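You operate a simulated robot arm through the tools that you are given. There is no shell and no other tool.

You are at the controls of a simulated robot arm. One attempt, no reset.

TASK
Test lamp A on the gear model: 6 V goes on the orange mat, else in the left grey tray.
Fine: lamp in the yellow tray, yellow lever on and left on, crank at least a turn.

Only the result counts: the job must be done as asked and must still hold three seconds after the hand-in. Knocking over, shifting, dropping, spilling or breaking anything else fails it.

THE ROBOT
A 6-joint arm with a fingered hand, fixed in place. Base frame: the origin is on the floor under the middle of its stand, x ahead of it, y to its left, z up; the work surface is at about z = 0.806. Lengths are in m, angles in rad, forces in N, time in s.
With the tool pointing down near the work surface it reaches from about 0.3 to 0.7 m from the base axis. Its first joint turns from -2.897 to 2.897 rad. Payload 4 kg.
The tool frame sits at the grasp point between the pads (the TCP): z along the fingers, y along the line on which they close. The tips reach 0.022 m beyond it. The gripper opens to 0.112 m; its body begins 0.06 m behind the TCP. The gripper is a hand of 4 fingers: y runs from the thumb to the fingers, the wrist lies at [0, 0, -0.218] in the tool frame.
Orientation is told as [roll, pitch, yaw] about the base's x, y, z axes, in that order, counted from this pose: with the fingers straight down and closing along the base's y, the tool's x points along the base's -x, its y along +y and its z along -z.

THE INTERFACE
- The arm moves only by the tool apply_moves. Its argument "steps" is a list of rows, each a list of 6 numbers: the turn, a rotation vector about the tool's x, y, z in rad, then the shift along the tool's x, y, z in m. In form: [[ax, ay, az, tx, ty, tz], ...]. A call has 1 to 20 rows; each row is the pose to reach, as a shift and turn from the pose commanded when the call began, along the tool's axes at that moment. Rows are played at 5 a second. More than 0.05 m and 0.15 rad between two rows, and nothing of the call is played. A pose out of reach is approached as far as the arm can. The call stops where the force on the tool passes 40 N (or 10 N more than at its start, if that is more) or the arm is blocked; 0.2 s more then pass. In this call time passes only in rows, and 0.2 s behind the last. The reply holds the time, the measured pose of the TCP, the force on the tool along the base axes, the opening and the grip force, in the units named above and with some noise, with the torque about the TCP (base axes, N m) and any sound that the robot's microphone picked up.
- Cameras (640 x 400 px; columns grow to the right, rows downward): "scene" is fixed at [0.2192, -0.5021, 1.3874]; the picture's right is [0.91, -0.43, 0.00], its down [-0.21, -0.44, -0.87] and it looks along [0.37, 0.79, -0.49] (base axes); focal length 282 px, centre (320, 200). "wrist" rides on the gripper at [0.069, 0.004, -0.083] in the tool frame; the picture's right is [-0.06, 1.00, 0.00], its down [-0.77, -0.05, -0.64] and it looks along [-0.64, -0.04, 0.77] (tool axes); focal length 243 px, centre (320, 200). There is no depth. A picture from a camera that has moved, and an enlarged one, comes with that camera's place and axes in the base frame and with its lens.
- grab_frame(camera): a new picture of that camera. No time passes.
- curl_fingers(finger1, finger2, finger3, thumb_bend): sets how far each is bent, from 0 (flat) to 100 (curled in); at 30 the hand is open as for a grip, at 70 the pads meet at the TCP. One left out holds its place. A second passes; each finger stops where it meets its share of the squeeze, and holds until it gets a number again. It is the only way to open and close the hand. It gives what a move gives, with no picture; readings hold the bend of each and the force on the fingers (four entries, about 0 where the hand has none), thumb and palm.
- zoom(camera, box): a new picture of the part [left, top, right, bottom] of that camera's present view, enlarged. No time passes.
- close_job(): hands the job in; it is judged then, once.

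Places have to be worked out from the pictures, the camera data and where the tool is seen. Open the gripper and draw the arm clear of the work before you hand the job in, unless the task says otherwise.

The tools are called after ">>>" as a command line: name --pt "numbers of a row" for each row, then --argument value for the rest, lists and objects as JSON in quotes. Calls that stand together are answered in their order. apply_moves: Moves the arm, as the interface text tells. Its arguments: {"type":"object","properties":{"steps":{"type":"array","items":{"type":"array","items":{"type":"number"}}}},"required":["steps"]} The other tools are called the same way: curl_fingers (finger1, finger2, finger3, thumb_bend) moves the fingers one by one; grab_frame (camera) takes a picture; zoom (camera, box) takes an enlarged picture of a part of a camera's view; close_job () hands the job in.

At the start:

```text
clock: 0.0
tcp_pos: [0.4462, 0.1556, 1.187]
tool_rot: [0.001, 0.001, 0.001]
wrist_force: [-0.4, 0.1, -0.4]
ft_torque: [0.01, -0.04, -0.01]
gripper_width: 0.1118
grip_force: 0.1
shape: jaw
bend: [30.0, 30.0, 30.0, 30.0]
finger forces: [0.1, 0.1, 0.0, 0.1, 0.0, 0.0]
```

scene: 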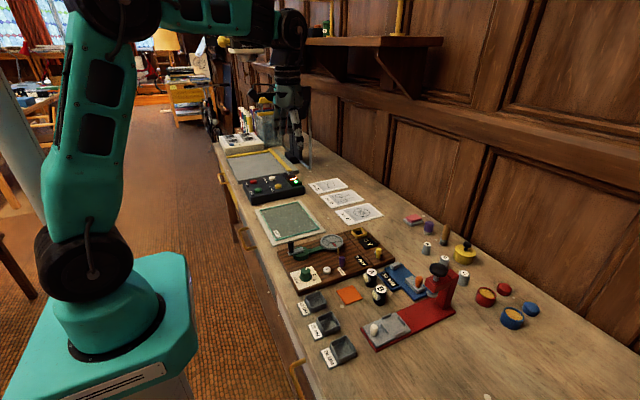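
wrist: 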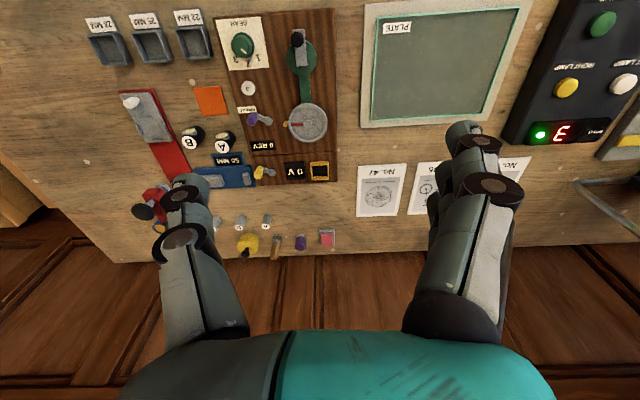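

I start by looking closer at the gear model and the lamps in both cameras.

>>> zoom --camera "scene" --box '[260, 210, 480, 380]'

>>> zoom --camera "wrist" --box '[80, 0, 360, 200]'

>>> zoom --camera "scene" --box '[270, 220, 400, 310]'

>>> zoom --camera "wrist" --box '[210, 0, 350, 190]'

```text
2.35 times, centred on (370, 295) of scene
camera zoom: at [0.2192, -0.5021, 1.3874], right [0.91, -0.43, 0.0], down [-0.21, -0.44, -0.87], along [0.37, 0.79, -0.49], focal length 664 px, centre (202, -24)
```

zoom: 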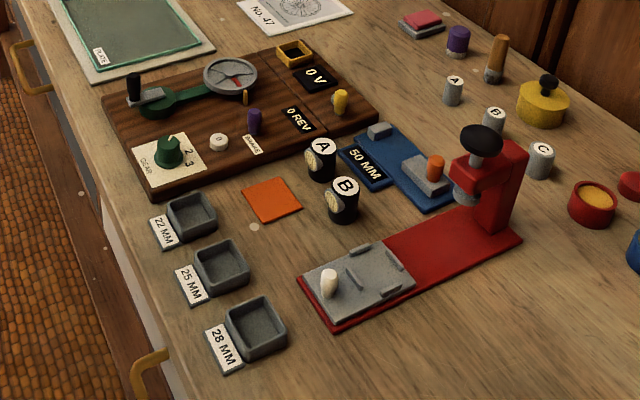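

```text
2.00 times, centred on (220, 100) of wrist
camera zoom: at [0.3759, 0.1586, 1.2714], right [0.06, 1.0, 0.0], down [0.77, -0.05, 0.64], along [0.64, -0.04, -0.77], focal length 485 px, centre (520, 400)
```

zoom: 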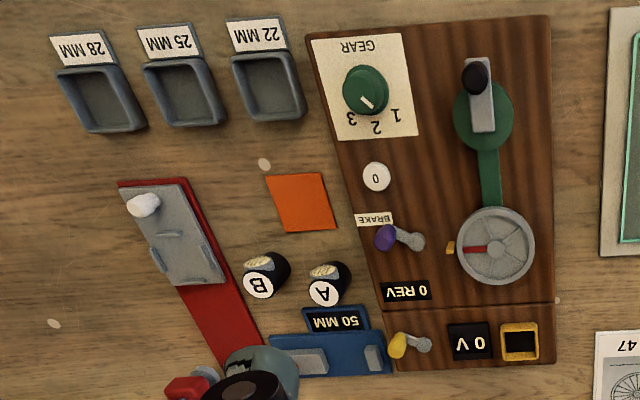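

```text
4.44 times, centred on (335, 265) of scene
camera zoom: at [0.2192, -0.5021, 1.3874], right [0.91, -0.43, 0.0], down [-0.21, -0.44, -0.87], along [0.37, 0.79, -0.49], focal length 1254 px, centre (253, -89)
```

zoom: 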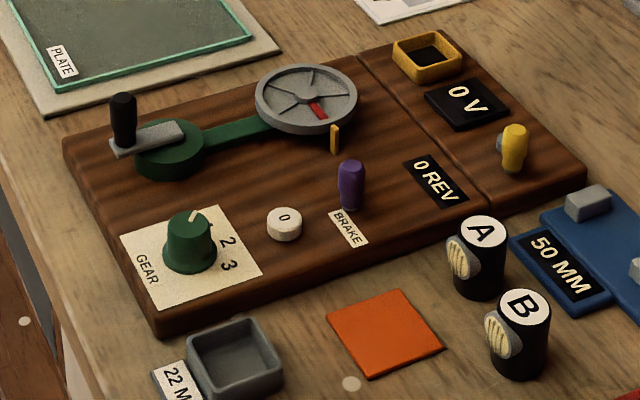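

```text
2.11 times, centred on (280, 95) of wrist
camera zoom: at [0.3759, 0.1586, 1.2714], right [0.06, 1.0, 0.0], down [0.77, -0.05, 0.64], along [0.64, -0.04, -0.77], focal length 511 px, centre (404, 421)
```

zoom: 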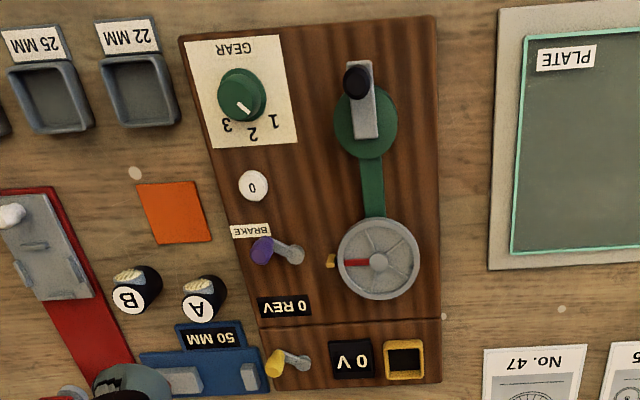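

The gear model lies around x 0.42–0.60, y 0–0.17. Lamp A is near (0.585, -0.047) with its top at about z 0.845, and B is about 6 cm to its right. I move the arm lower and back so the wrist camera sees the details.

>>> apply_moves --pt "0 0 0 0.013 -0.025 0.021" --pt "0 0 0 0.026 -0.05 0.042" --pt "0 0 0 0.039 -0.075 0.063" --pt "0 0 0 0.052 -0.1 0.084" --pt "0 0 0 0.066 -0.126 0.107"

>>> grab_frame --camera "wrist"

>>> grab_frame --camera "scene"

```text
clock: 1.2
tcp_pos: [0.3807, 0.0275, 1.0787]
tool_rot: [0.001, -0.001, 0.001]
wrist_force: [0.3, 0.5, 0.4]
ft_torque: [-0.02, -0.01, 0.03]
gripper_width: 0.112
grip_force: 0.0
shape: jaw
bend: [30.0, 30.0, 30.0, 30.0]
finger forces: [0.0, 0.0, 0.0, 0.1, 0.1, 0.1]
```

```text
taken
camera wrist: at [0.3105, 0.0324, 1.1633], right [0.06, 1.0, 0.0], down [0.77, -0.05, 0.64], along [0.64, -0.04, -0.77], focal length 243 px, centre (320, 200)
```

wrist: 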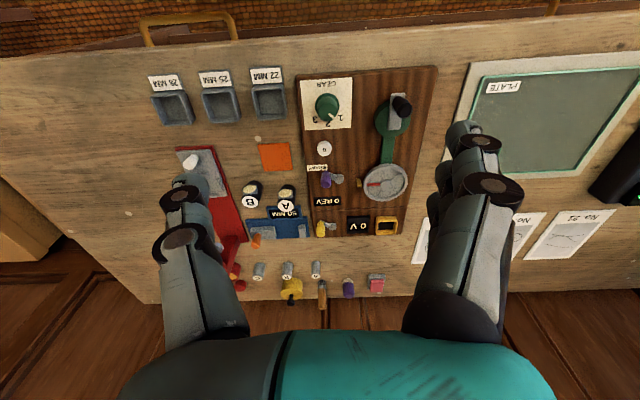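

```text
taken
```

scene: 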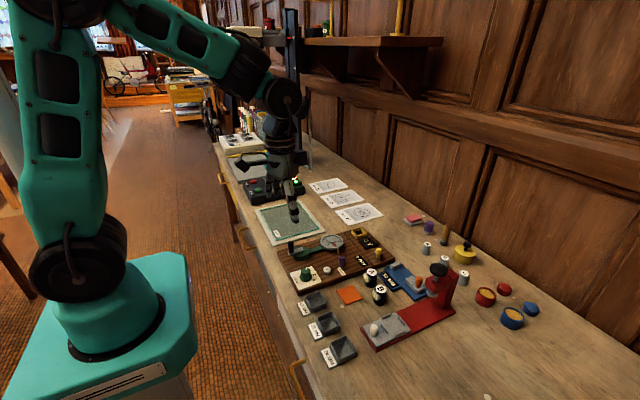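

The wrist camera now sees the whole model. I zoom in on the model and the lamps.

>>> zoom --camera "wrist" --box '[290, 60, 440, 150]'

>>> zoom --camera "wrist" --box '[220, 140, 420, 260]'

>>> zoom --camera "scene" --box '[340, 220, 480, 320]'

```text
4.27 times, centred on (365, 105) of wrist
camera zoom: at [0.3105, 0.0324, 1.1633], right [0.06, 1.0, 0.0], down [0.77, -0.05, 0.64], along [0.64, -0.04, -0.77], focal length 1035 px, centre (128, 605)
```

zoom: 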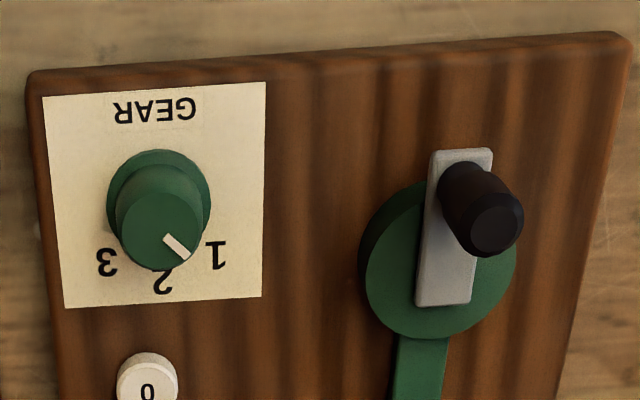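

```text
3.20 times, centred on (320, 200) of wrist
camera zoom: at [0.3105, 0.0324, 1.1633], right [0.06, 1.0, 0.0], down [0.77, -0.05, 0.64], along [0.64, -0.04, -0.77], focal length 776 px, centre (320, 200)
```

zoom: 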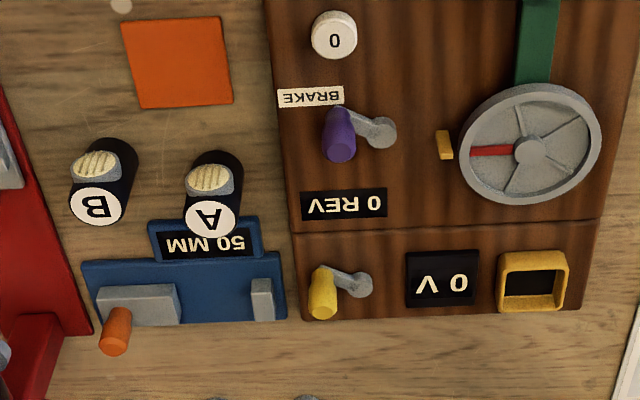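

```text
4.00 times, centred on (410, 270) of scene
camera zoom: at [0.2192, -0.5021, 1.3874], right [0.91, -0.43, 0.0], down [-0.21, -0.44, -0.87], along [0.37, 0.79, -0.49], focal length 1129 px, centre (-40, -80)
```

zoom: 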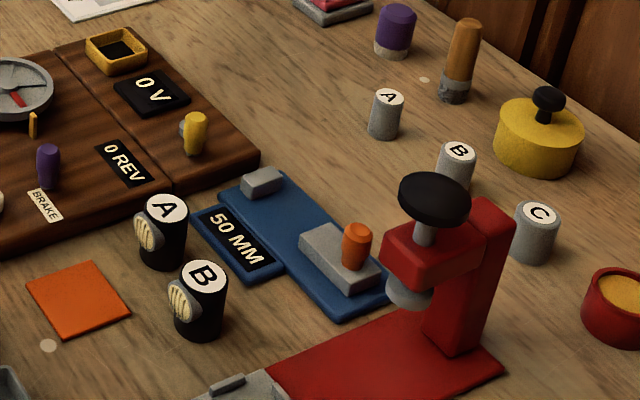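

Lamp A's lens faces the robot. Both levers look like short arms on vertical pivots with upright knobs. I move closer over the model to measure the levers, tray and lamp more precisely.

>>> apply_moves --pt "0 0 0 -0.015 0.003 0.025" --pt "0 0 0 -0.03 0.006 0.05" --pt "0 0 0 -0.045 0.009 0.075" --pt "0 0 0 -0.06 0.012 0.1" --pt "0 0 0 -0.07 0.015 0.115"

>>> grab_frame --camera "wrist"

>>> zoom --camera "wrist" --box '[190, 90, 350, 190]'

>>> zoom --camera "wrist" --box '[280, 130, 440, 230]'

```text
clock: 2.4
tcp_pos: [0.4511, 0.0441, 0.9653]
tool_rot: [0.002, 0.0, -0.001]
wrist_force: [-0.2, 0.2, -0.6]
ft_torque: [0.01, 0.01, 0.0]
gripper_width: 0.1119
grip_force: 0.1
shape: jaw
bend: [30.0, 30.0, 30.0, 30.0]
finger forces: [0.0, 0.1, 0.0, 0.0, 0.1, 0.0]
```

```text
taken
camera wrist: at [0.3801, 0.0479, 1.0489], right [0.06, 1.0, 0.0], down [0.76, -0.05, 0.64], along [0.64, -0.04, -0.77], focal length 243 px, centre (320, 200)
```

wrist: 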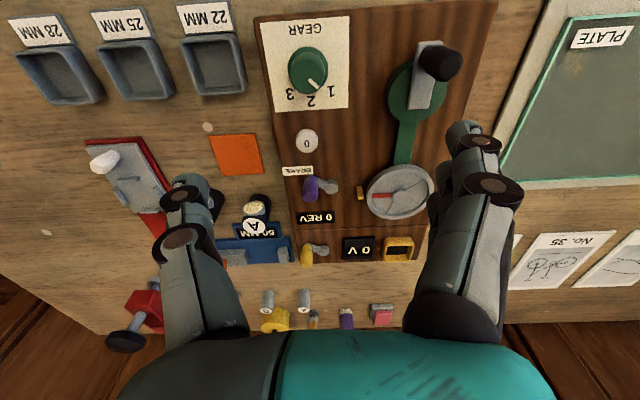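

```text
4.00 times, centred on (270, 140) of wrist
camera zoom: at [0.3801, 0.0479, 1.0489], right [0.06, 1.0, 0.0], down [0.76, -0.05, 0.64], along [0.64, -0.04, -0.77], focal length 970 px, centre (520, 440)
```

zoom: 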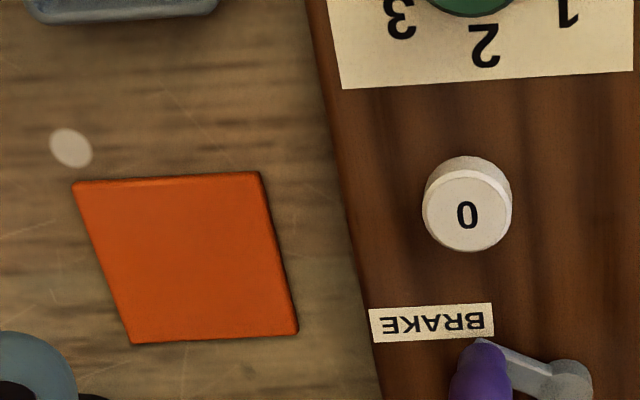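

```text
4.00 times, centred on (360, 180) of wrist
camera zoom: at [0.3801, 0.0479, 1.0489], right [0.06, 1.0, 0.0], down [0.76, -0.05, 0.64], along [0.64, -0.04, -0.77], focal length 970 px, centre (160, 280)
```

zoom: 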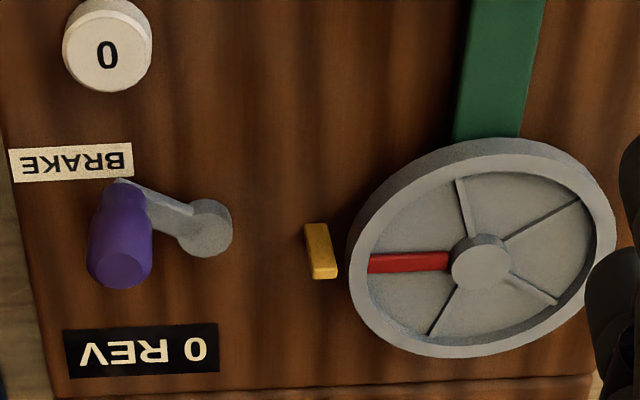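

The brake lever's arm appears to point diagonally from a pivot at about (0.543, 0.05). I zoom on the yellow lever, tray, lamp A and crank.

>>> zoom --camera "wrist" --box '[285, 215, 425, 285]'

>>> zoom --camera "wrist" --box '[210, 180, 310, 270]'

>>> zoom --camera "wrist" --box '[260, 20, 480, 150]'

>>> zoom --camera "scene" --box '[320, 220, 400, 270]'

```text
4.57 times, centred on (355, 250) of wrist
camera zoom: at [0.3801, 0.0479, 1.0489], right [0.06, 1.0, 0.0], down [0.76, -0.05, 0.64], along [0.64, -0.04, -0.77], focal length 1109 px, centre (160, -29)
```

zoom: 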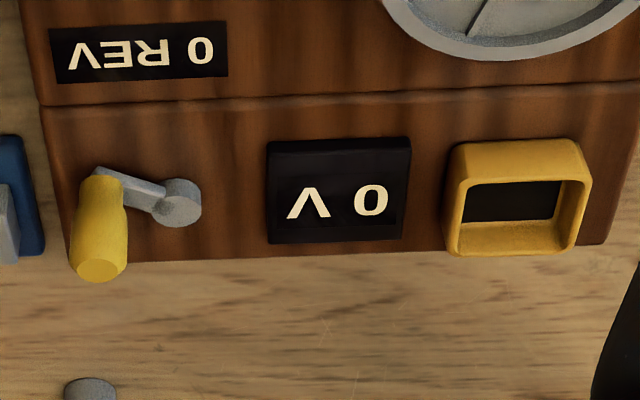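

```text
4.44 times, centred on (260, 225) of wrist
camera zoom: at [0.3801, 0.0479, 1.0489], right [0.06, 1.0, 0.0], down [0.76, -0.05, 0.64], along [0.64, -0.04, -0.77], focal length 1078 px, centre (587, 89)
```

zoom: 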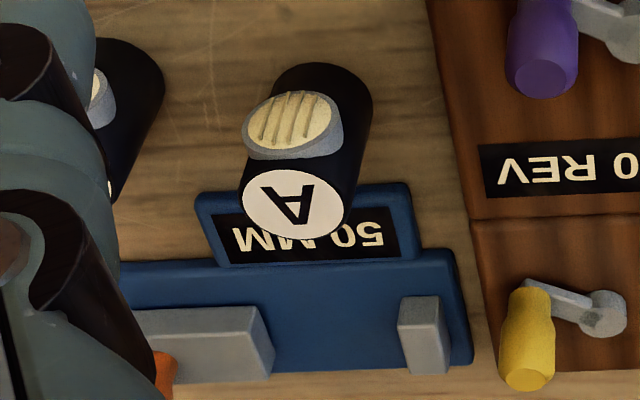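

```text
2.91 times, centred on (370, 85) of wrist
camera zoom: at [0.3801, 0.0479, 1.0489], right [0.06, 1.0, 0.0], down [0.76, -0.05, 0.64], along [0.64, -0.04, -0.77], focal length 706 px, centre (174, 534)
```

zoom: 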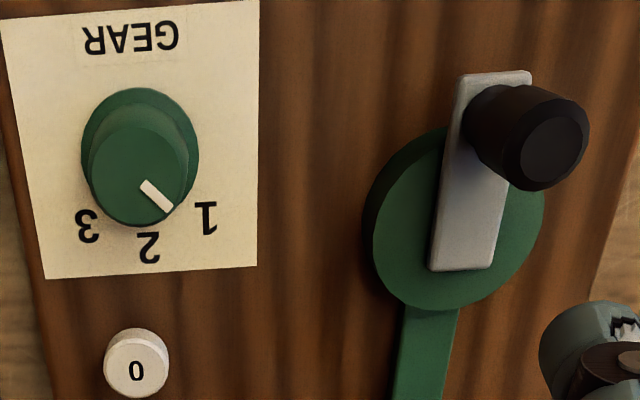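

```text
8.00 times, centred on (360, 245) of scene
camera zoom: at [0.2192, -0.5021, 1.3874], right [0.91, -0.43, 0.0], down [-0.21, -0.44, -0.87], along [0.37, 0.79, -0.49], focal length 2258 px, centre (0, -160)
```

zoom: 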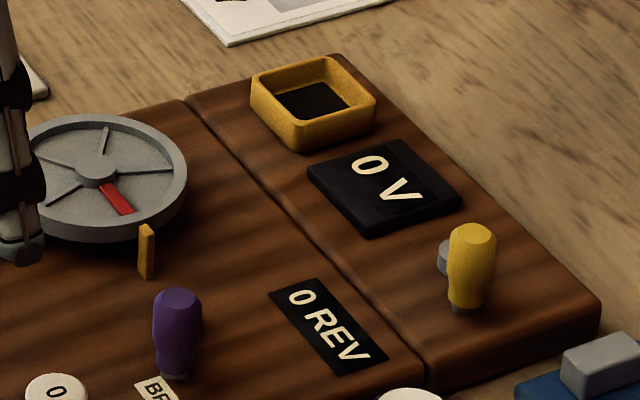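

The tray and levers are clear now. Before gripping I need to know the hand's shape when partly closed, so I curl the fingers to 58 here in free air and look.

>>> curl_fingers --finger1 58 --finger2 58 --finger3 58 --thumb_bend 58

>>> grab_frame --camera "wrist"

>>> zoom --camera "scene" --box '[280, 140, 380, 260]'

```text
clock: 3.4
tcp_pos: [0.4511, 0.0429, 0.9644]
tool_rot: [0.0, 0.0, 0.001]
wrist_force: [0.5, 0.7, 0.4]
ft_torque: [-0.02, -0.02, 0.02]
gripper_width: 0.0391
grip_force: 0.0
shape: fingers
bend: [57.0, 57.0, 57.0, 57.0]
finger forces: [0.0, 0.1, 0.0, 0.1, 0.0, 0.0]
```

```text
taken
camera wrist: at [0.38, 0.0477, 1.0492], right [0.06, 1.0, 0.0], down [0.77, -0.05, 0.64], along [0.64, -0.04, -0.77], focal length 243 px, centre (320, 200)
```

wrist: 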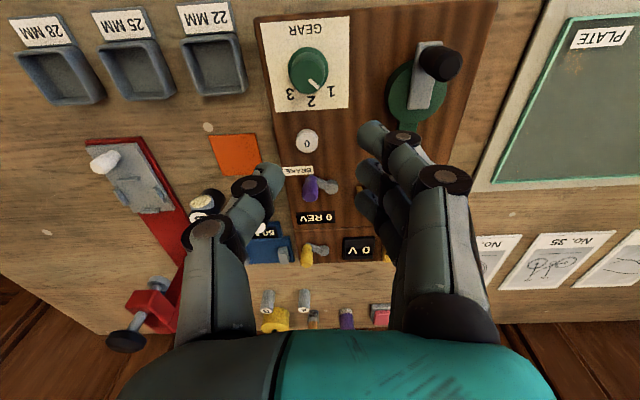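

```text
3.33 times, centred on (330, 200) of scene
camera zoom: at [0.2192, -0.5021, 1.3874], right [0.91, -0.43, 0.0], down [-0.21, -0.44, -0.87], along [0.37, 0.79, -0.49], focal length 941 px, centre (287, 200)
```

zoom: 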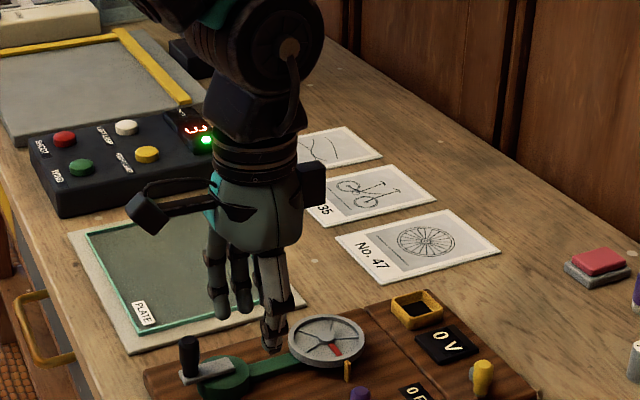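

At bend 57 the gap is 39 mm, with the thumb at tool x≈0 and the three fingers at about +0.02, 0 and -0.024. I zoom in on the tray, lamp A and the yellow lever with the scene camera for accurate sizes.

>>> zoom --camera "scene" --box '[345, 222, 373, 242]'

>>> zoom --camera "scene" --box '[355, 260, 397, 310]'

>>> zoom --camera "scene" --box '[370, 240, 400, 265]'

>>> zoom --camera "scene" --box '[285, 230, 335, 270]'

```text
16.00 times, centred on (359, 232) of scene
camera zoom: at [0.2192, -0.5021, 1.3874], right [0.91, -0.43, 0.0], down [-0.21, -0.44, -0.87], along [0.37, 0.79, -0.49], focal length 4516 px, centre (-304, -312)
```

zoom: 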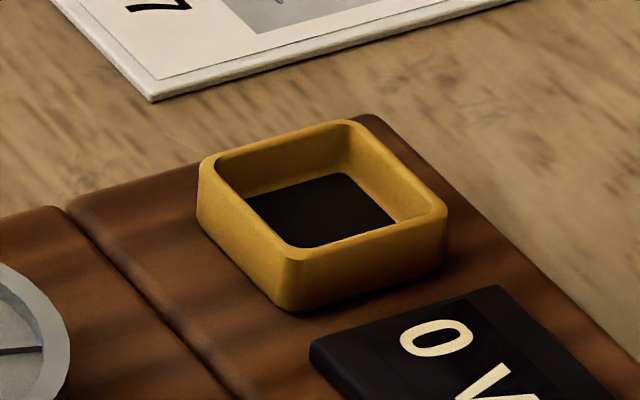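

```text
8.00 times, centred on (376, 285) of scene
camera zoom: at [0.2192, -0.5021, 1.3874], right [0.91, -0.43, 0.0], down [-0.21, -0.44, -0.87], along [0.37, 0.79, -0.49], focal length 2258 px, centre (-128, -480)
```

zoom: 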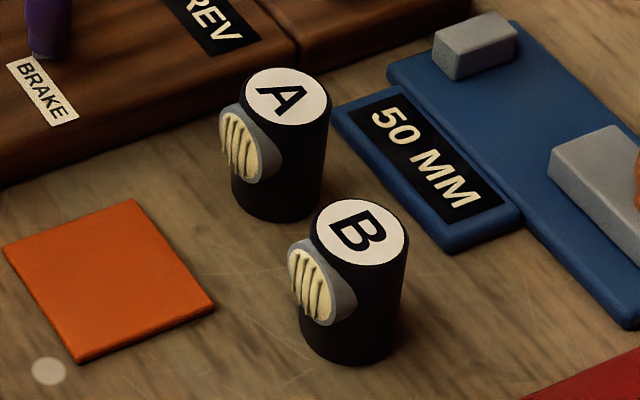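

```text
16.00 times, centred on (385, 252) of scene
camera zoom: at [0.2192, -0.5021, 1.3874], right [0.91, -0.43, 0.0], down [-0.21, -0.44, -0.87], along [0.37, 0.79, -0.49], focal length 4516 px, centre (-720, -640)
```

zoom: 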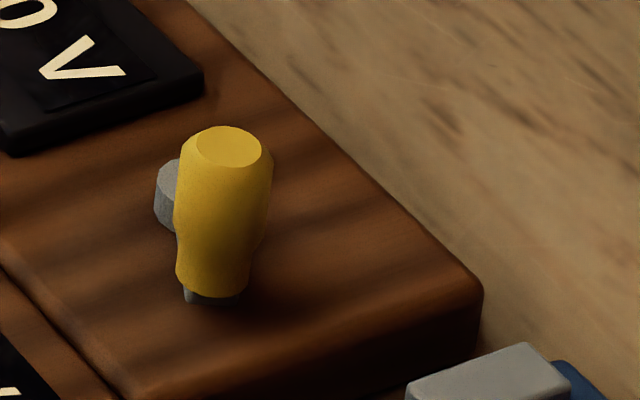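

```text
10.00 times, centred on (310, 250) of scene
camera zoom: at [0.2192, -0.5021, 1.3874], right [0.91, -0.43, 0.0], down [-0.21, -0.44, -0.87], along [0.37, 0.79, -0.49], focal length 2823 px, centre (420, -300)
```

zoom: 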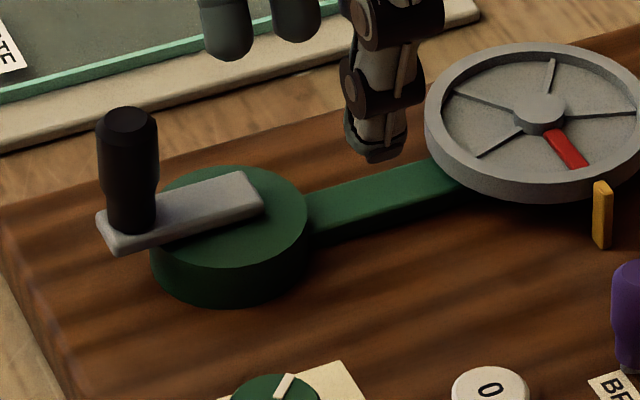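

Lamp A is about 30 mm wide and 43 mm tall, and the tray is about 35 mm inside with low walls. I turn the hand by about +20° so the thumb stays clear of lamp B, then move it above lamp A and check the alignment with the wrist camera.

>>> apply_moves --pt "0 0 -0.06 -0.022 -0.0145 0.0" --pt "0 0 -0.12 -0.044 -0.029 0.0" --pt "0 0 -0.18 -0.066 -0.0435 0.005" --pt "0 0 -0.24 -0.088 -0.058 0.01" --pt "0 0 -0.3 -0.11 -0.0725 0.02" --pt "0 0 -0.35 -0.13 -0.0875 0.03"

>>> grab_frame --camera "wrist"

>>> zoom --camera "scene" --box '[330, 200, 450, 310]'

```text
clock: 4.8
tcp_pos: [0.5814, -0.0448, 0.9356]
tool_rot: [0.0, 0.0, 0.35]
wrist_force: [0.0, -0.3, -0.6]
ft_torque: [0.03, -0.03, 0.01]
gripper_width: 0.0391
grip_force: 0.0
shape: fingers
bend: [57.0, 57.0, 57.0, 57.0]
finger forces: [0.0, 0.0, 0.0, 0.0, 0.0, 0.0]
```

```text
taken
camera wrist: at [0.5133, -0.064, 1.0195], right [-0.28, 0.96, 0.0], down [0.74, 0.22, 0.64], along [0.62, 0.18, -0.77], focal length 243 px, centre (320, 200)
```

wrist: 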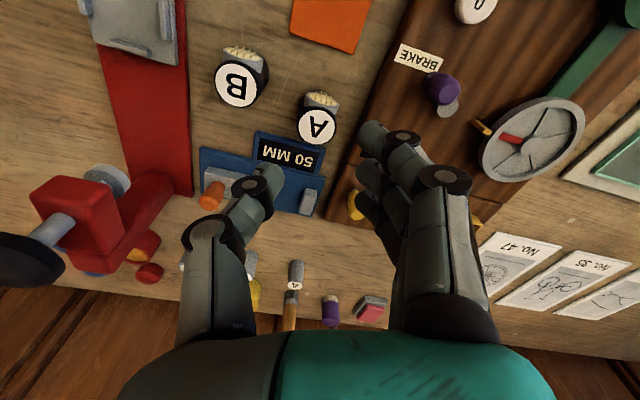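

```text
3.64 times, centred on (390, 255) of scene
camera zoom: at [0.2192, -0.5021, 1.3874], right [0.91, -0.43, 0.0], down [-0.21, -0.44, -0.87], along [0.37, 0.79, -0.49], focal length 1026 px, centre (66, 0)
```

zoom: 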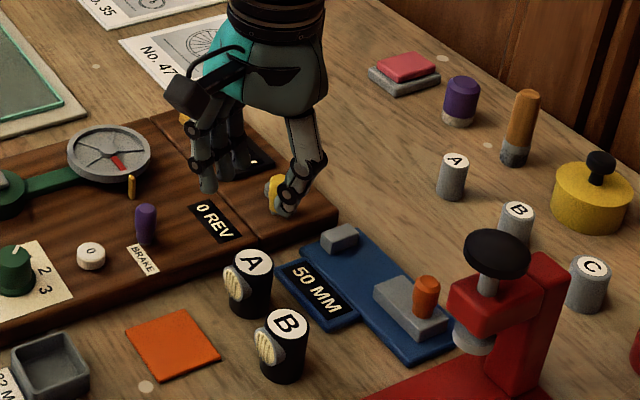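

Lamp A's top sits almost at the tool axis. I zoom in to refine the offset.

>>> zoom --camera "wrist" --box '[200, 30, 400, 190]'

```text
2.50 times, centred on (300, 110) of wrist
camera zoom: at [0.5133, -0.064, 1.0195], right [-0.28, 0.96, 0.0], down [0.74, 0.22, 0.64], along [0.62, 0.18, -0.77], focal length 606 px, centre (370, 425)
```

zoom: 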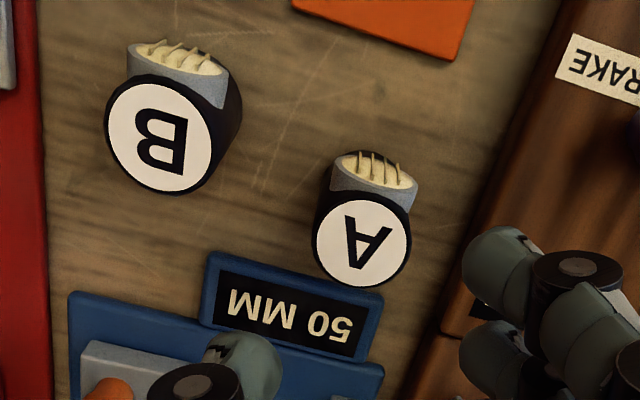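

Lamp A is about 3 mm and 2 mm off the tool axis at (0.584, -0.0455), with its top near z 0.847. The outer fingers could brush the lens, so I open fingers 1 and 3 slightly, then descend with a small correction to TCP z≈0.85.

>>> curl_fingers --finger1 50 --finger3 50

>>> apply_moves --pt "0 0 0 -0.002 -0.002 0.015" --pt "0 0 0 -0.002 -0.002 0.03" --pt "0 0 0 -0.002 -0.002 0.045"

>>> zoom --camera "wrist" --box '[200, 80, 440, 240]'

>>> zoom --camera "scene" --box '[345, 230, 425, 310]'

```text
clock: 5.8
tcp_pos: [0.581, -0.0444, 0.935]
tool_rot: [-0.002, 0.001, 0.35]
wrist_force: [-0.8, -0.4, 0.1]
ft_torque: [0.0, -0.01, 0.02]
gripper_width: 0.0477
grip_force: 0.1
shape: fingers
bend: [50.0, 57.0, 50.0, 57.0]
finger forces: [0.0, 0.2, 0.0, 0.0, 0.0, 0.1]
```

```text
clock: 6.6
tcp_pos: [0.5839, -0.0448, 0.8897]
tool_rot: [0.002, 0.0, 0.349]
wrist_force: [0.3, -0.1, -0.4]
ft_torque: [-0.04, -0.02, 0.01]
gripper_width: 0.0479
grip_force: 0.0
shape: fingers
bend: [50.0, 57.0, 50.0, 57.0]
finger forces: [0.0, 0.0, 0.0, 0.0, 0.1, 0.0]
```

```text
2.50 times, centred on (320, 160) of wrist
camera zoom: at [0.516, -0.0648, 0.9741], right [-0.28, 0.96, 0.0], down [0.74, 0.22, 0.64], along [0.62, 0.18, -0.77], focal length 606 px, centre (320, 300)
```

zoom: 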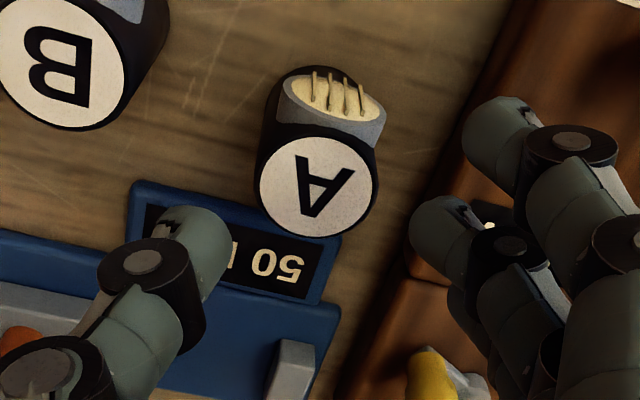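

```text
5.00 times, centred on (385, 270) of scene
camera zoom: at [0.2192, -0.5021, 1.3874], right [0.91, -0.43, 0.0], down [-0.21, -0.44, -0.87], along [0.37, 0.79, -0.49], focal length 1411 px, centre (-5, -150)
```

zoom: 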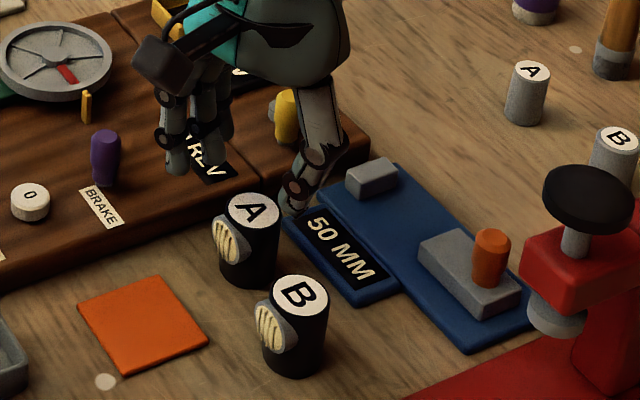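

The lamp is centred between thumb and middle finger to within about 1.5 mm. I descend the last 4 cm.

>>> apply_moves --pt "0 0 0 -0.0005 -0.001 0.013" --pt "0 0 0 -0.0005 -0.001 0.026" --pt "0 0 0 -0.0005 -0.001 0.039"

>>> zoom --camera "wrist" --box '[200, 100, 440, 260]'

>>> zoom --camera "scene" --box '[345, 240, 425, 310]'

```text
clock: 7.4
tcp_pos: [0.5847, -0.0463, 0.852]
tool_rot: [0.001, 0.0, 0.348]
wrist_force: [-0.3, 0.7, -0.6]
ft_torque: [-0.01, -0.05, 0.0]
gripper_width: 0.0481
grip_force: 0.0
shape: fingers
bend: [50.0, 57.0, 50.0, 57.0]
finger forces: [0.0, 0.0, 0.1, 0.0, 0.1, 0.1]
```

```text
2.50 times, centred on (320, 180) of wrist
camera zoom: at [0.5161, -0.0652, 0.9356], right [-0.28, 0.96, 0.0], down [0.74, 0.22, 0.64], along [0.62, 0.18, -0.77], focal length 606 px, centre (320, 250)
```

zoom: 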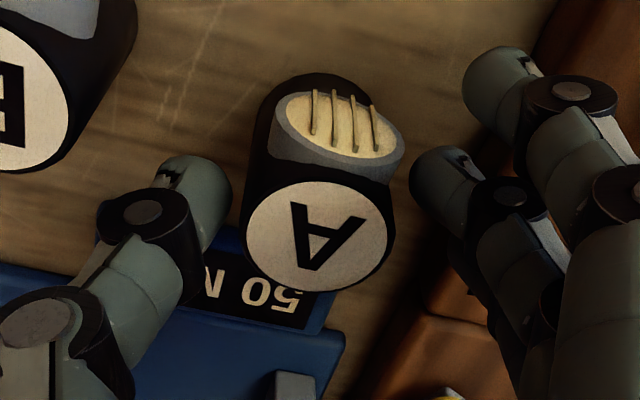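

```text
5.71 times, centred on (385, 275) of scene
camera zoom: at [0.2192, -0.5021, 1.3874], right [0.91, -0.43, 0.0], down [-0.21, -0.44, -0.87], along [0.37, 0.79, -0.49], focal length 1613 px, centre (-51, -229)
```

zoom: 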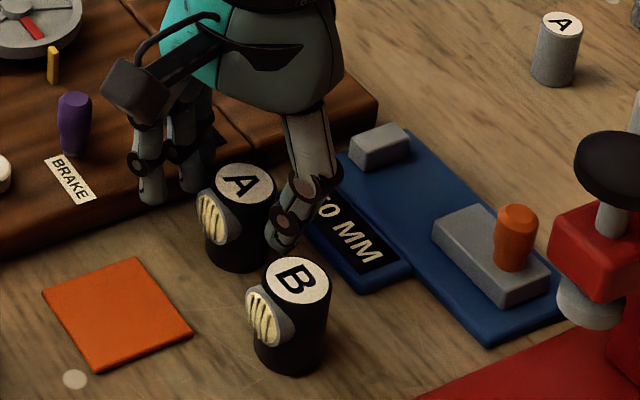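

The thumb and middle finger straddle lamp A with no contact. I close only those two gently.

>>> curl_fingers --finger2 62 --thumb_bend 62

>>> zoom --camera "wrist" --box '[200, 100, 440, 260]'

```text
clock: 8.4
tcp_pos: [0.5841, -0.0453, 0.8517]
tool_rot: [-0.001, 0.0, 0.35]
wrist_force: [0.5, 0.5, -1.0]
ft_torque: [0.0, -0.02, -0.01]
gripper_width: 0.0432
grip_force: 1.2
shape: fingers
bend: [50.0, 60.0, 50.0, 61.0]
finger forces: [0.0, 1.5, 0.0, 0.0, 1.5, 0.0]
```

```text
2.50 times, centred on (320, 180) of wrist
camera zoom: at [0.5161, -0.0652, 0.9358], right [-0.28, 0.96, 0.0], down [0.74, 0.22, 0.64], along [0.62, 0.18, -0.77], focal length 606 px, centre (320, 250)
```

zoom: 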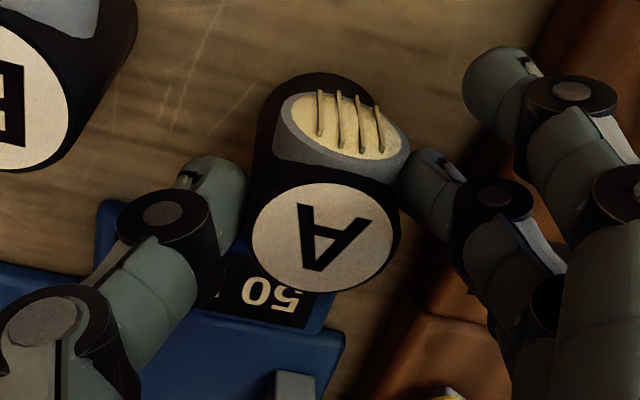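

Both pads touch at about 1.5 N each. I tighten the grip.

>>> curl_fingers --finger2 70 --thumb_bend 70

>>> zoom --camera "wrist" --box '[200, 100, 440, 260]'

>>> zoom --camera "scene" --box '[345, 240, 425, 310]'

```text
clock: 9.4
tcp_pos: [0.5844, -0.0464, 0.8522]
tool_rot: [-0.001, 0.0, 0.348]
wrist_force: [0.6, -0.4, -0.7]
ft_torque: [0.01, -0.01, -0.01]
gripper_width: 0.0405
grip_force: 7.1
shape: fingers
bend: [50.0, 59.0, 50.0, 66.0]
finger forces: [0.0, 6.5, 0.0, 0.0, 7.3, 0.0]
```

```text
2.50 times, centred on (320, 180) of wrist
camera zoom: at [0.5161, -0.0652, 0.9358], right [-0.28, 0.96, 0.0], down [0.74, 0.22, 0.64], along [0.62, 0.18, -0.77], focal length 606 px, centre (320, 250)
```

zoom: 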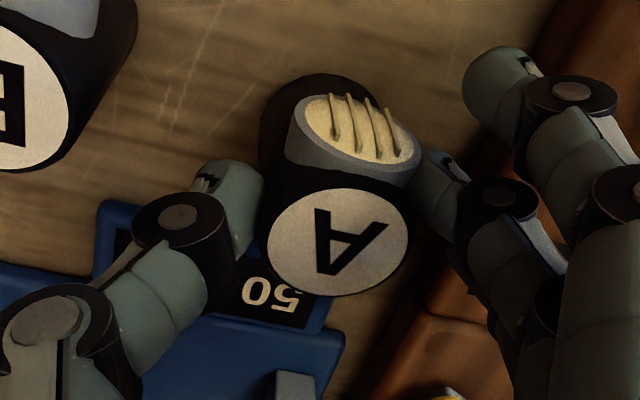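

```text
5.71 times, centred on (385, 275) of scene
camera zoom: at [0.2192, -0.5021, 1.3874], right [0.91, -0.43, 0.0], down [-0.21, -0.44, -0.87], along [0.37, 0.79, -0.49], focal length 1613 px, centre (-51, -229)
```

zoom: 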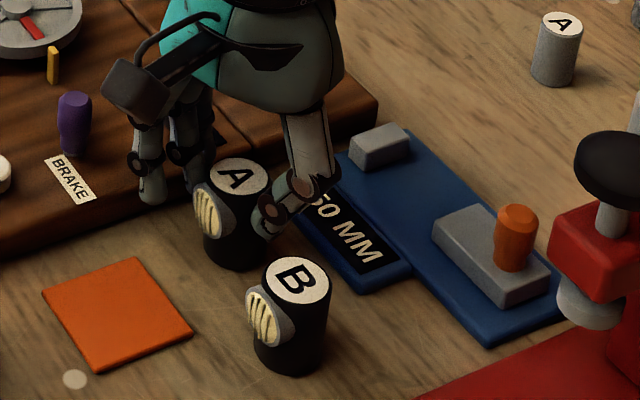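

The lamp is held at about 7 N and has slid a few millimetres toward the middle finger. I lift it slowly and check it stays upright.

>>> apply_moves --pt "0 0 0 0 0 -0.008" --pt "0 0 0 0 0 -0.018" --pt "0 0 0 0 0 -0.03" --pt "0 0 0 0 0 -0.045"

>>> zoom --camera "wrist" --box '[200, 100, 440, 260]'

>>> zoom --camera "scene" --box '[345, 220, 425, 300]'

```text
clock: 10.4
tcp_pos: [0.5847, -0.0461, 0.897]
tool_rot: [0.0, -0.001, 0.348]
wrist_force: [0.0, 0.2, -0.5]
ft_torque: [-0.03, 0.01, 0.06]
gripper_width: 0.0404
grip_force: 6.2
shape: fingers
bend: [50.0, 59.0, 50.0, 66.0]
finger forces: [0.0, 6.6, 0.0, 0.0, 7.3, 0.0]
```

```text
2.50 times, centred on (320, 180) of wrist
camera zoom: at [0.5166, -0.0656, 0.9805], right [-0.28, 0.96, 0.0], down [0.74, 0.22, 0.64], along [0.62, 0.18, -0.77], focal length 606 px, centre (320, 250)
```

zoom: 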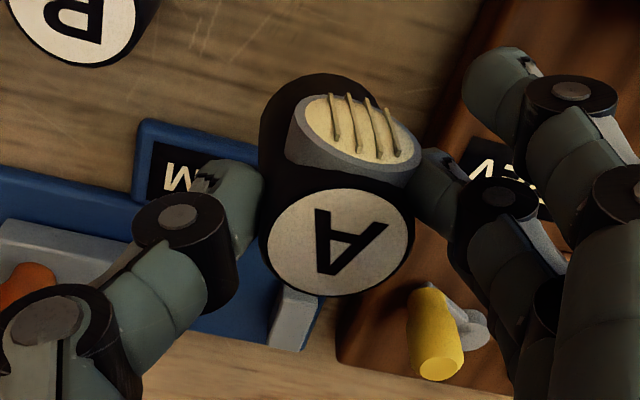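

```text
5.00 times, centred on (385, 260) of scene
camera zoom: at [0.2192, -0.5021, 1.3874], right [0.91, -0.43, 0.0], down [-0.21, -0.44, -0.87], along [0.37, 0.79, -0.49], focal length 1411 px, centre (-5, -100)
```

zoom: 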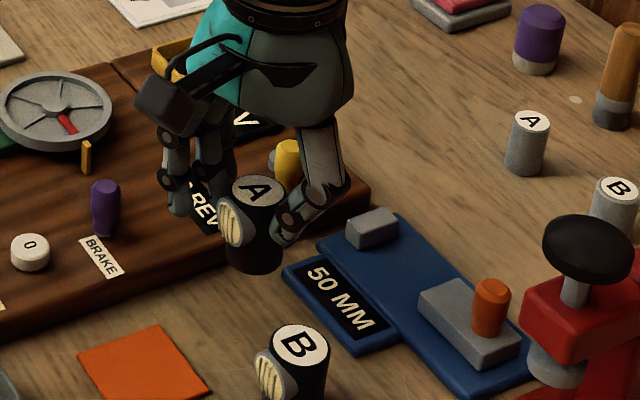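

Lamp A is held upright, with its axis at tool (-0.002, +0.003) and its base 46 mm below the TCP. I raise it further and carry it above the yellow tray at about (0.66, 0.14), clear of the yellow lever.

>>> apply_moves --pt "0 0 0 0 0 -0.025" --pt "0 0 0 -0.01 0.011 -0.05" --pt "0 0 0 -0.03 0.033 -0.05" --pt "0 0 0 -0.052 0.058 -0.05" --pt "0 0 0 -0.075 0.083 -0.05" --pt "0 0 0 -0.098 0.108 -0.05" --pt "0 0 0 -0.118 0.13 -0.05" --pt "0 0 0 -0.1326 0.1464 -0.05"

>>> grab_frame --camera "wrist"

>>> zoom --camera "scene" --box '[320, 190, 400, 250]'

```text
clock: 12.2
tcp_pos: [0.6587, 0.1353, 0.9462]
tool_rot: [0.0, 0.0, 0.35]
wrist_force: [0.7, -0.3, 0.1]
ft_torque: [-0.01, 0.03, 0.03]
gripper_width: 0.0404
grip_force: 7.1
shape: fingers
bend: [50.0, 59.0, 50.0, 66.0]
finger forces: [0.1, 6.5, 0.1, 0.0, 7.0, 0.0]
```

```text
taken
camera wrist: at [0.5903, 0.1174, 1.0303], right [-0.28, 0.96, 0.0], down [0.74, 0.22, 0.64], along [0.62, 0.18, -0.77], focal length 243 px, centre (320, 200)
```

wrist: 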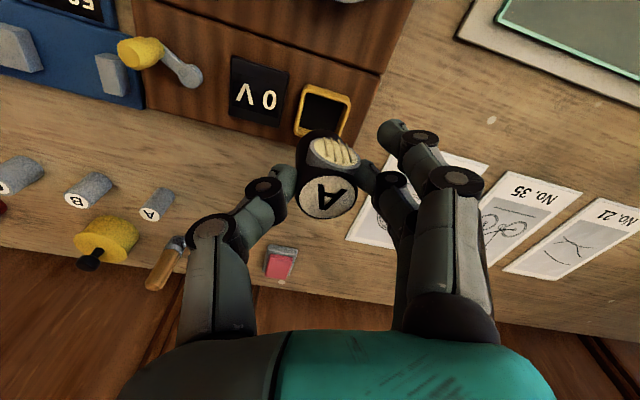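

```text
6.67 times, centred on (360, 220) of scene
camera zoom: at [0.2192, -0.5021, 1.3874], right [0.91, -0.43, 0.0], down [-0.21, -0.44, -0.87], along [0.37, 0.79, -0.49], focal length 1882 px, centre (53, 67)
```

zoom: 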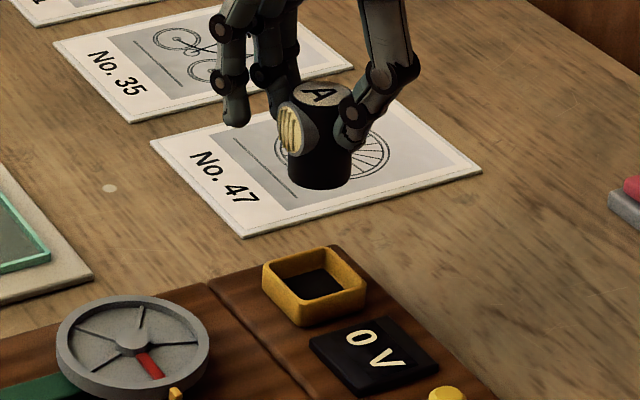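

The lamp is above the tray, and I can see the tray beside it in the wrist view. I zoom to measure the tray's centre in the tool frame.

>>> zoom --camera "wrist" --box '[270, 70, 390, 150]'

>>> zoom --camera "scene" --box '[345, 222, 375, 242]'

```text
5.00 times, centred on (330, 110) of wrist
camera zoom: at [0.5903, 0.1174, 1.0303], right [-0.28, 0.96, 0.0], down [0.74, 0.22, 0.64], along [0.62, 0.18, -0.77], focal length 1213 px, centre (270, 650)
```

zoom: 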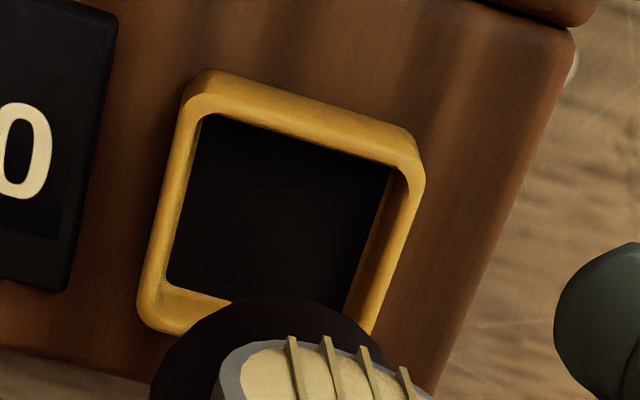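

```text
16.00 times, centred on (360, 232) of scene
camera zoom: at [0.2192, -0.5021, 1.3874], right [0.91, -0.43, 0.0], down [-0.21, -0.44, -0.87], along [0.37, 0.79, -0.49], focal length 4516 px, centre (-320, -312)
```

zoom: 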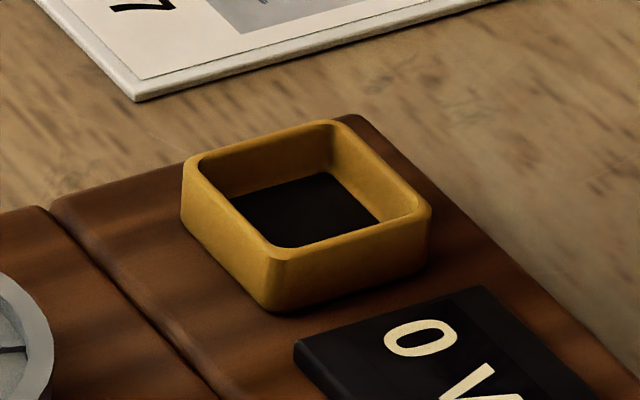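

The tray's inside is about 33 mm wide, and its centre is at tool (-0.0077, 0) while the lamp axis is at (-0.002, 0.0027). I shift by the difference and descend until the lamp's base is about 1 cm above the rim, then check again.

>>> apply_moves --pt "0 0 0 -0.0057 -0.0028 0.01" --pt "0 0 0 -0.0057 -0.0028 0.025" --pt "0 0 0 -0.0057 -0.0028 0.04" --pt "0 0 0 -0.0057 -0.0028 0.054"

>>> zoom --camera "wrist" --box '[250, 80, 410, 220]'

>>> zoom --camera "scene" --box '[340, 205, 380, 245]'

```text
clock: 13.2
tcp_pos: [0.6646, 0.1362, 0.893]
tool_rot: [-0.001, 0.0, 0.35]
wrist_force: [0.0, 0.8, -0.4]
ft_torque: [0.04, 0.01, -0.03]
gripper_width: 0.0403
grip_force: 7.2
shape: fingers
bend: [50.0, 59.0, 50.0, 66.0]
finger forces: [0.1, 6.4, 0.0, 0.0, 7.2, 0.0]
```

```text
2.86 times, centred on (330, 150) of wrist
camera zoom: at [0.5966, 0.117, 0.9766], right [-0.28, 0.96, 0.0], down [0.74, 0.22, 0.64], along [0.62, 0.18, -0.77], focal length 693 px, centre (291, 343)
```

zoom: 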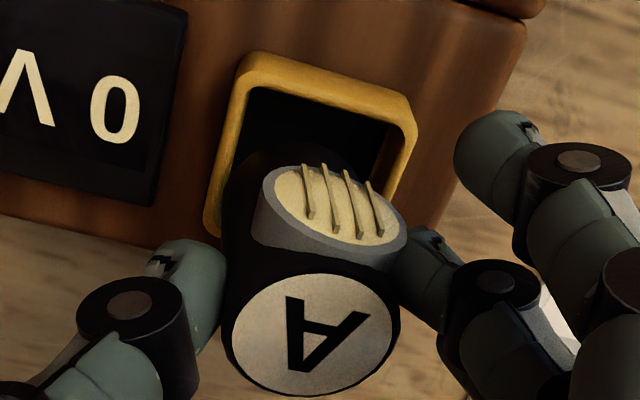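

```text
10.00 times, centred on (360, 225) of scene
camera zoom: at [0.2192, -0.5021, 1.3874], right [0.91, -0.43, 0.0], down [-0.21, -0.44, -0.87], along [0.37, 0.79, -0.49], focal length 2823 px, centre (-80, -50)
```

zoom: 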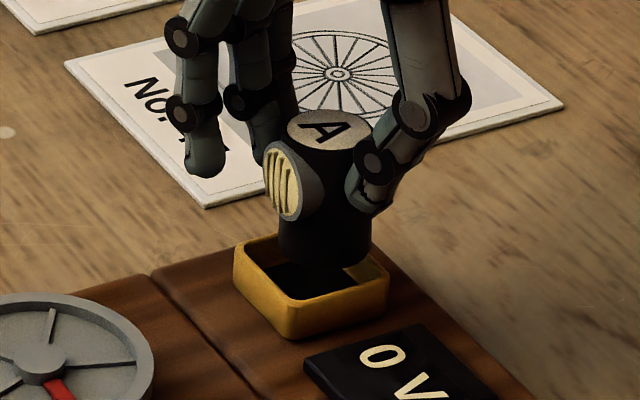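

The wrist view says the lamp is aligned to within 1 mm, while the scene view hints at a few millimetres along y. I descend 9 mm to just above the rim, where the pictures are unambiguous.

>>> apply_moves --pt "0 0 0 0 0 0.005" --pt "0 0 0 0 0 0.009"

>>> zoom --camera "wrist" --box '[260, 90, 380, 190]'

>>> zoom --camera "scene" --box '[345, 217, 373, 240]'

```text
clock: 13.8
tcp_pos: [0.6646, 0.1364, 0.8838]
tool_rot: [0.001, 0.001, 0.35]
wrist_force: [-2.2, -0.2, 2.2]
ft_torque: [0.03, 0.01, 0.01]
gripper_width: 0.0401
grip_force: 7.4
shape: fingers
bend: [50.0, 60.0, 50.0, 66.0]
finger forces: [0.0, 6.9, 0.1, 0.1, 7.6, 0.0]
```

```text
4.00 times, centred on (320, 140) of wrist
camera zoom: at [0.5966, 0.1166, 0.9678], right [-0.28, 0.96, 0.0], down [0.73, 0.22, 0.64], along [0.62, 0.18, -0.77], focal length 970 px, centre (320, 440)
```

zoom: 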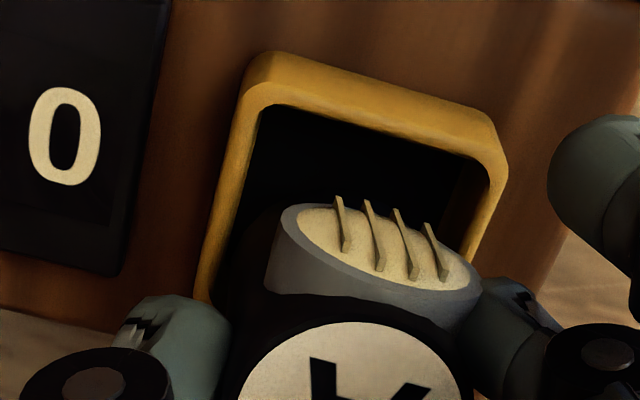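

```text
16.00 times, centred on (359, 228) of scene
camera zoom: at [0.2192, -0.5021, 1.3874], right [0.91, -0.43, 0.0], down [-0.21, -0.44, -0.87], along [0.37, 0.79, -0.49], focal length 4516 px, centre (-304, -256)
```

zoom: 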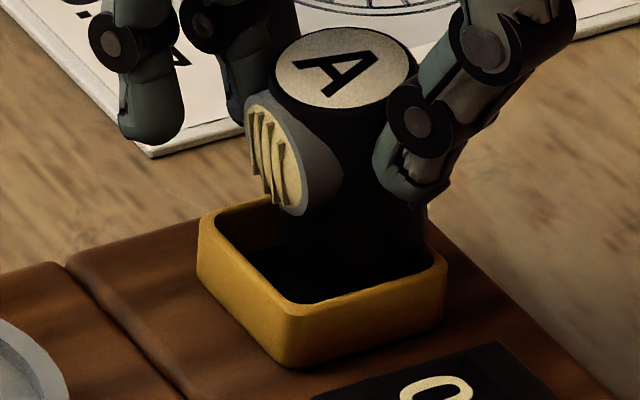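

There is a light contact (about 2 N, pushing -x and up), so the lamp probably touches the far rim by a hair. I back up slightly, shift about 1 mm toward -x and +y, and lower a few millimetres.

>>> apply_moves --pt "0 0 0 0.0003 0.0006 -0.003" --pt "0 0 0 0.0008 0.0012 -0.002" --pt "0 0 0 0.0008 0.0012 0.002"

>>> zoom --camera "wrist" --box '[260, 90, 380, 190]'

>>> zoom --camera "scene" --box '[345, 217, 373, 240]'

```text
clock: 14.6
tcp_pos: [0.6644, 0.1365, 0.8825]
tool_rot: [0.0, -0.001, 0.349]
wrist_force: [-2.8, -1.7, 5.1]
ft_torque: [-0.02, 0.02, 0.0]
gripper_width: 0.04
grip_force: 7.7
shape: fingers
bend: [50.0, 60.0, 50.0, 67.0]
finger forces: [0.0, 7.4, 0.0, 0.0, 8.3, 0.1]
```

```text
4.00 times, centred on (320, 140) of wrist
camera zoom: at [0.5953, 0.1175, 0.9663], right [-0.28, 0.96, 0.0], down [0.74, 0.22, 0.64], along [0.62, 0.18, -0.77], focal length 970 px, centre (320, 440)
```

zoom: 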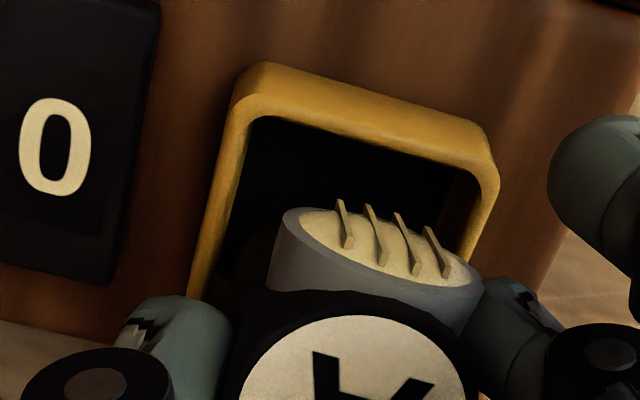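

```text
16.00 times, centred on (359, 228) of scene
camera zoom: at [0.2192, -0.5021, 1.3874], right [0.91, -0.43, 0.0], down [-0.21, -0.44, -0.87], along [0.37, 0.79, -0.49], focal length 4516 px, centre (-304, -256)
```

zoom: 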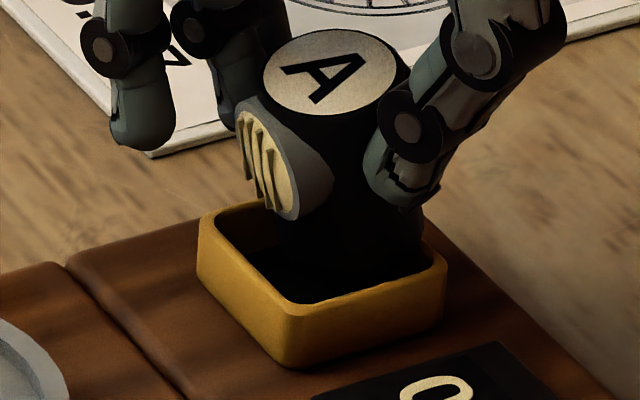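

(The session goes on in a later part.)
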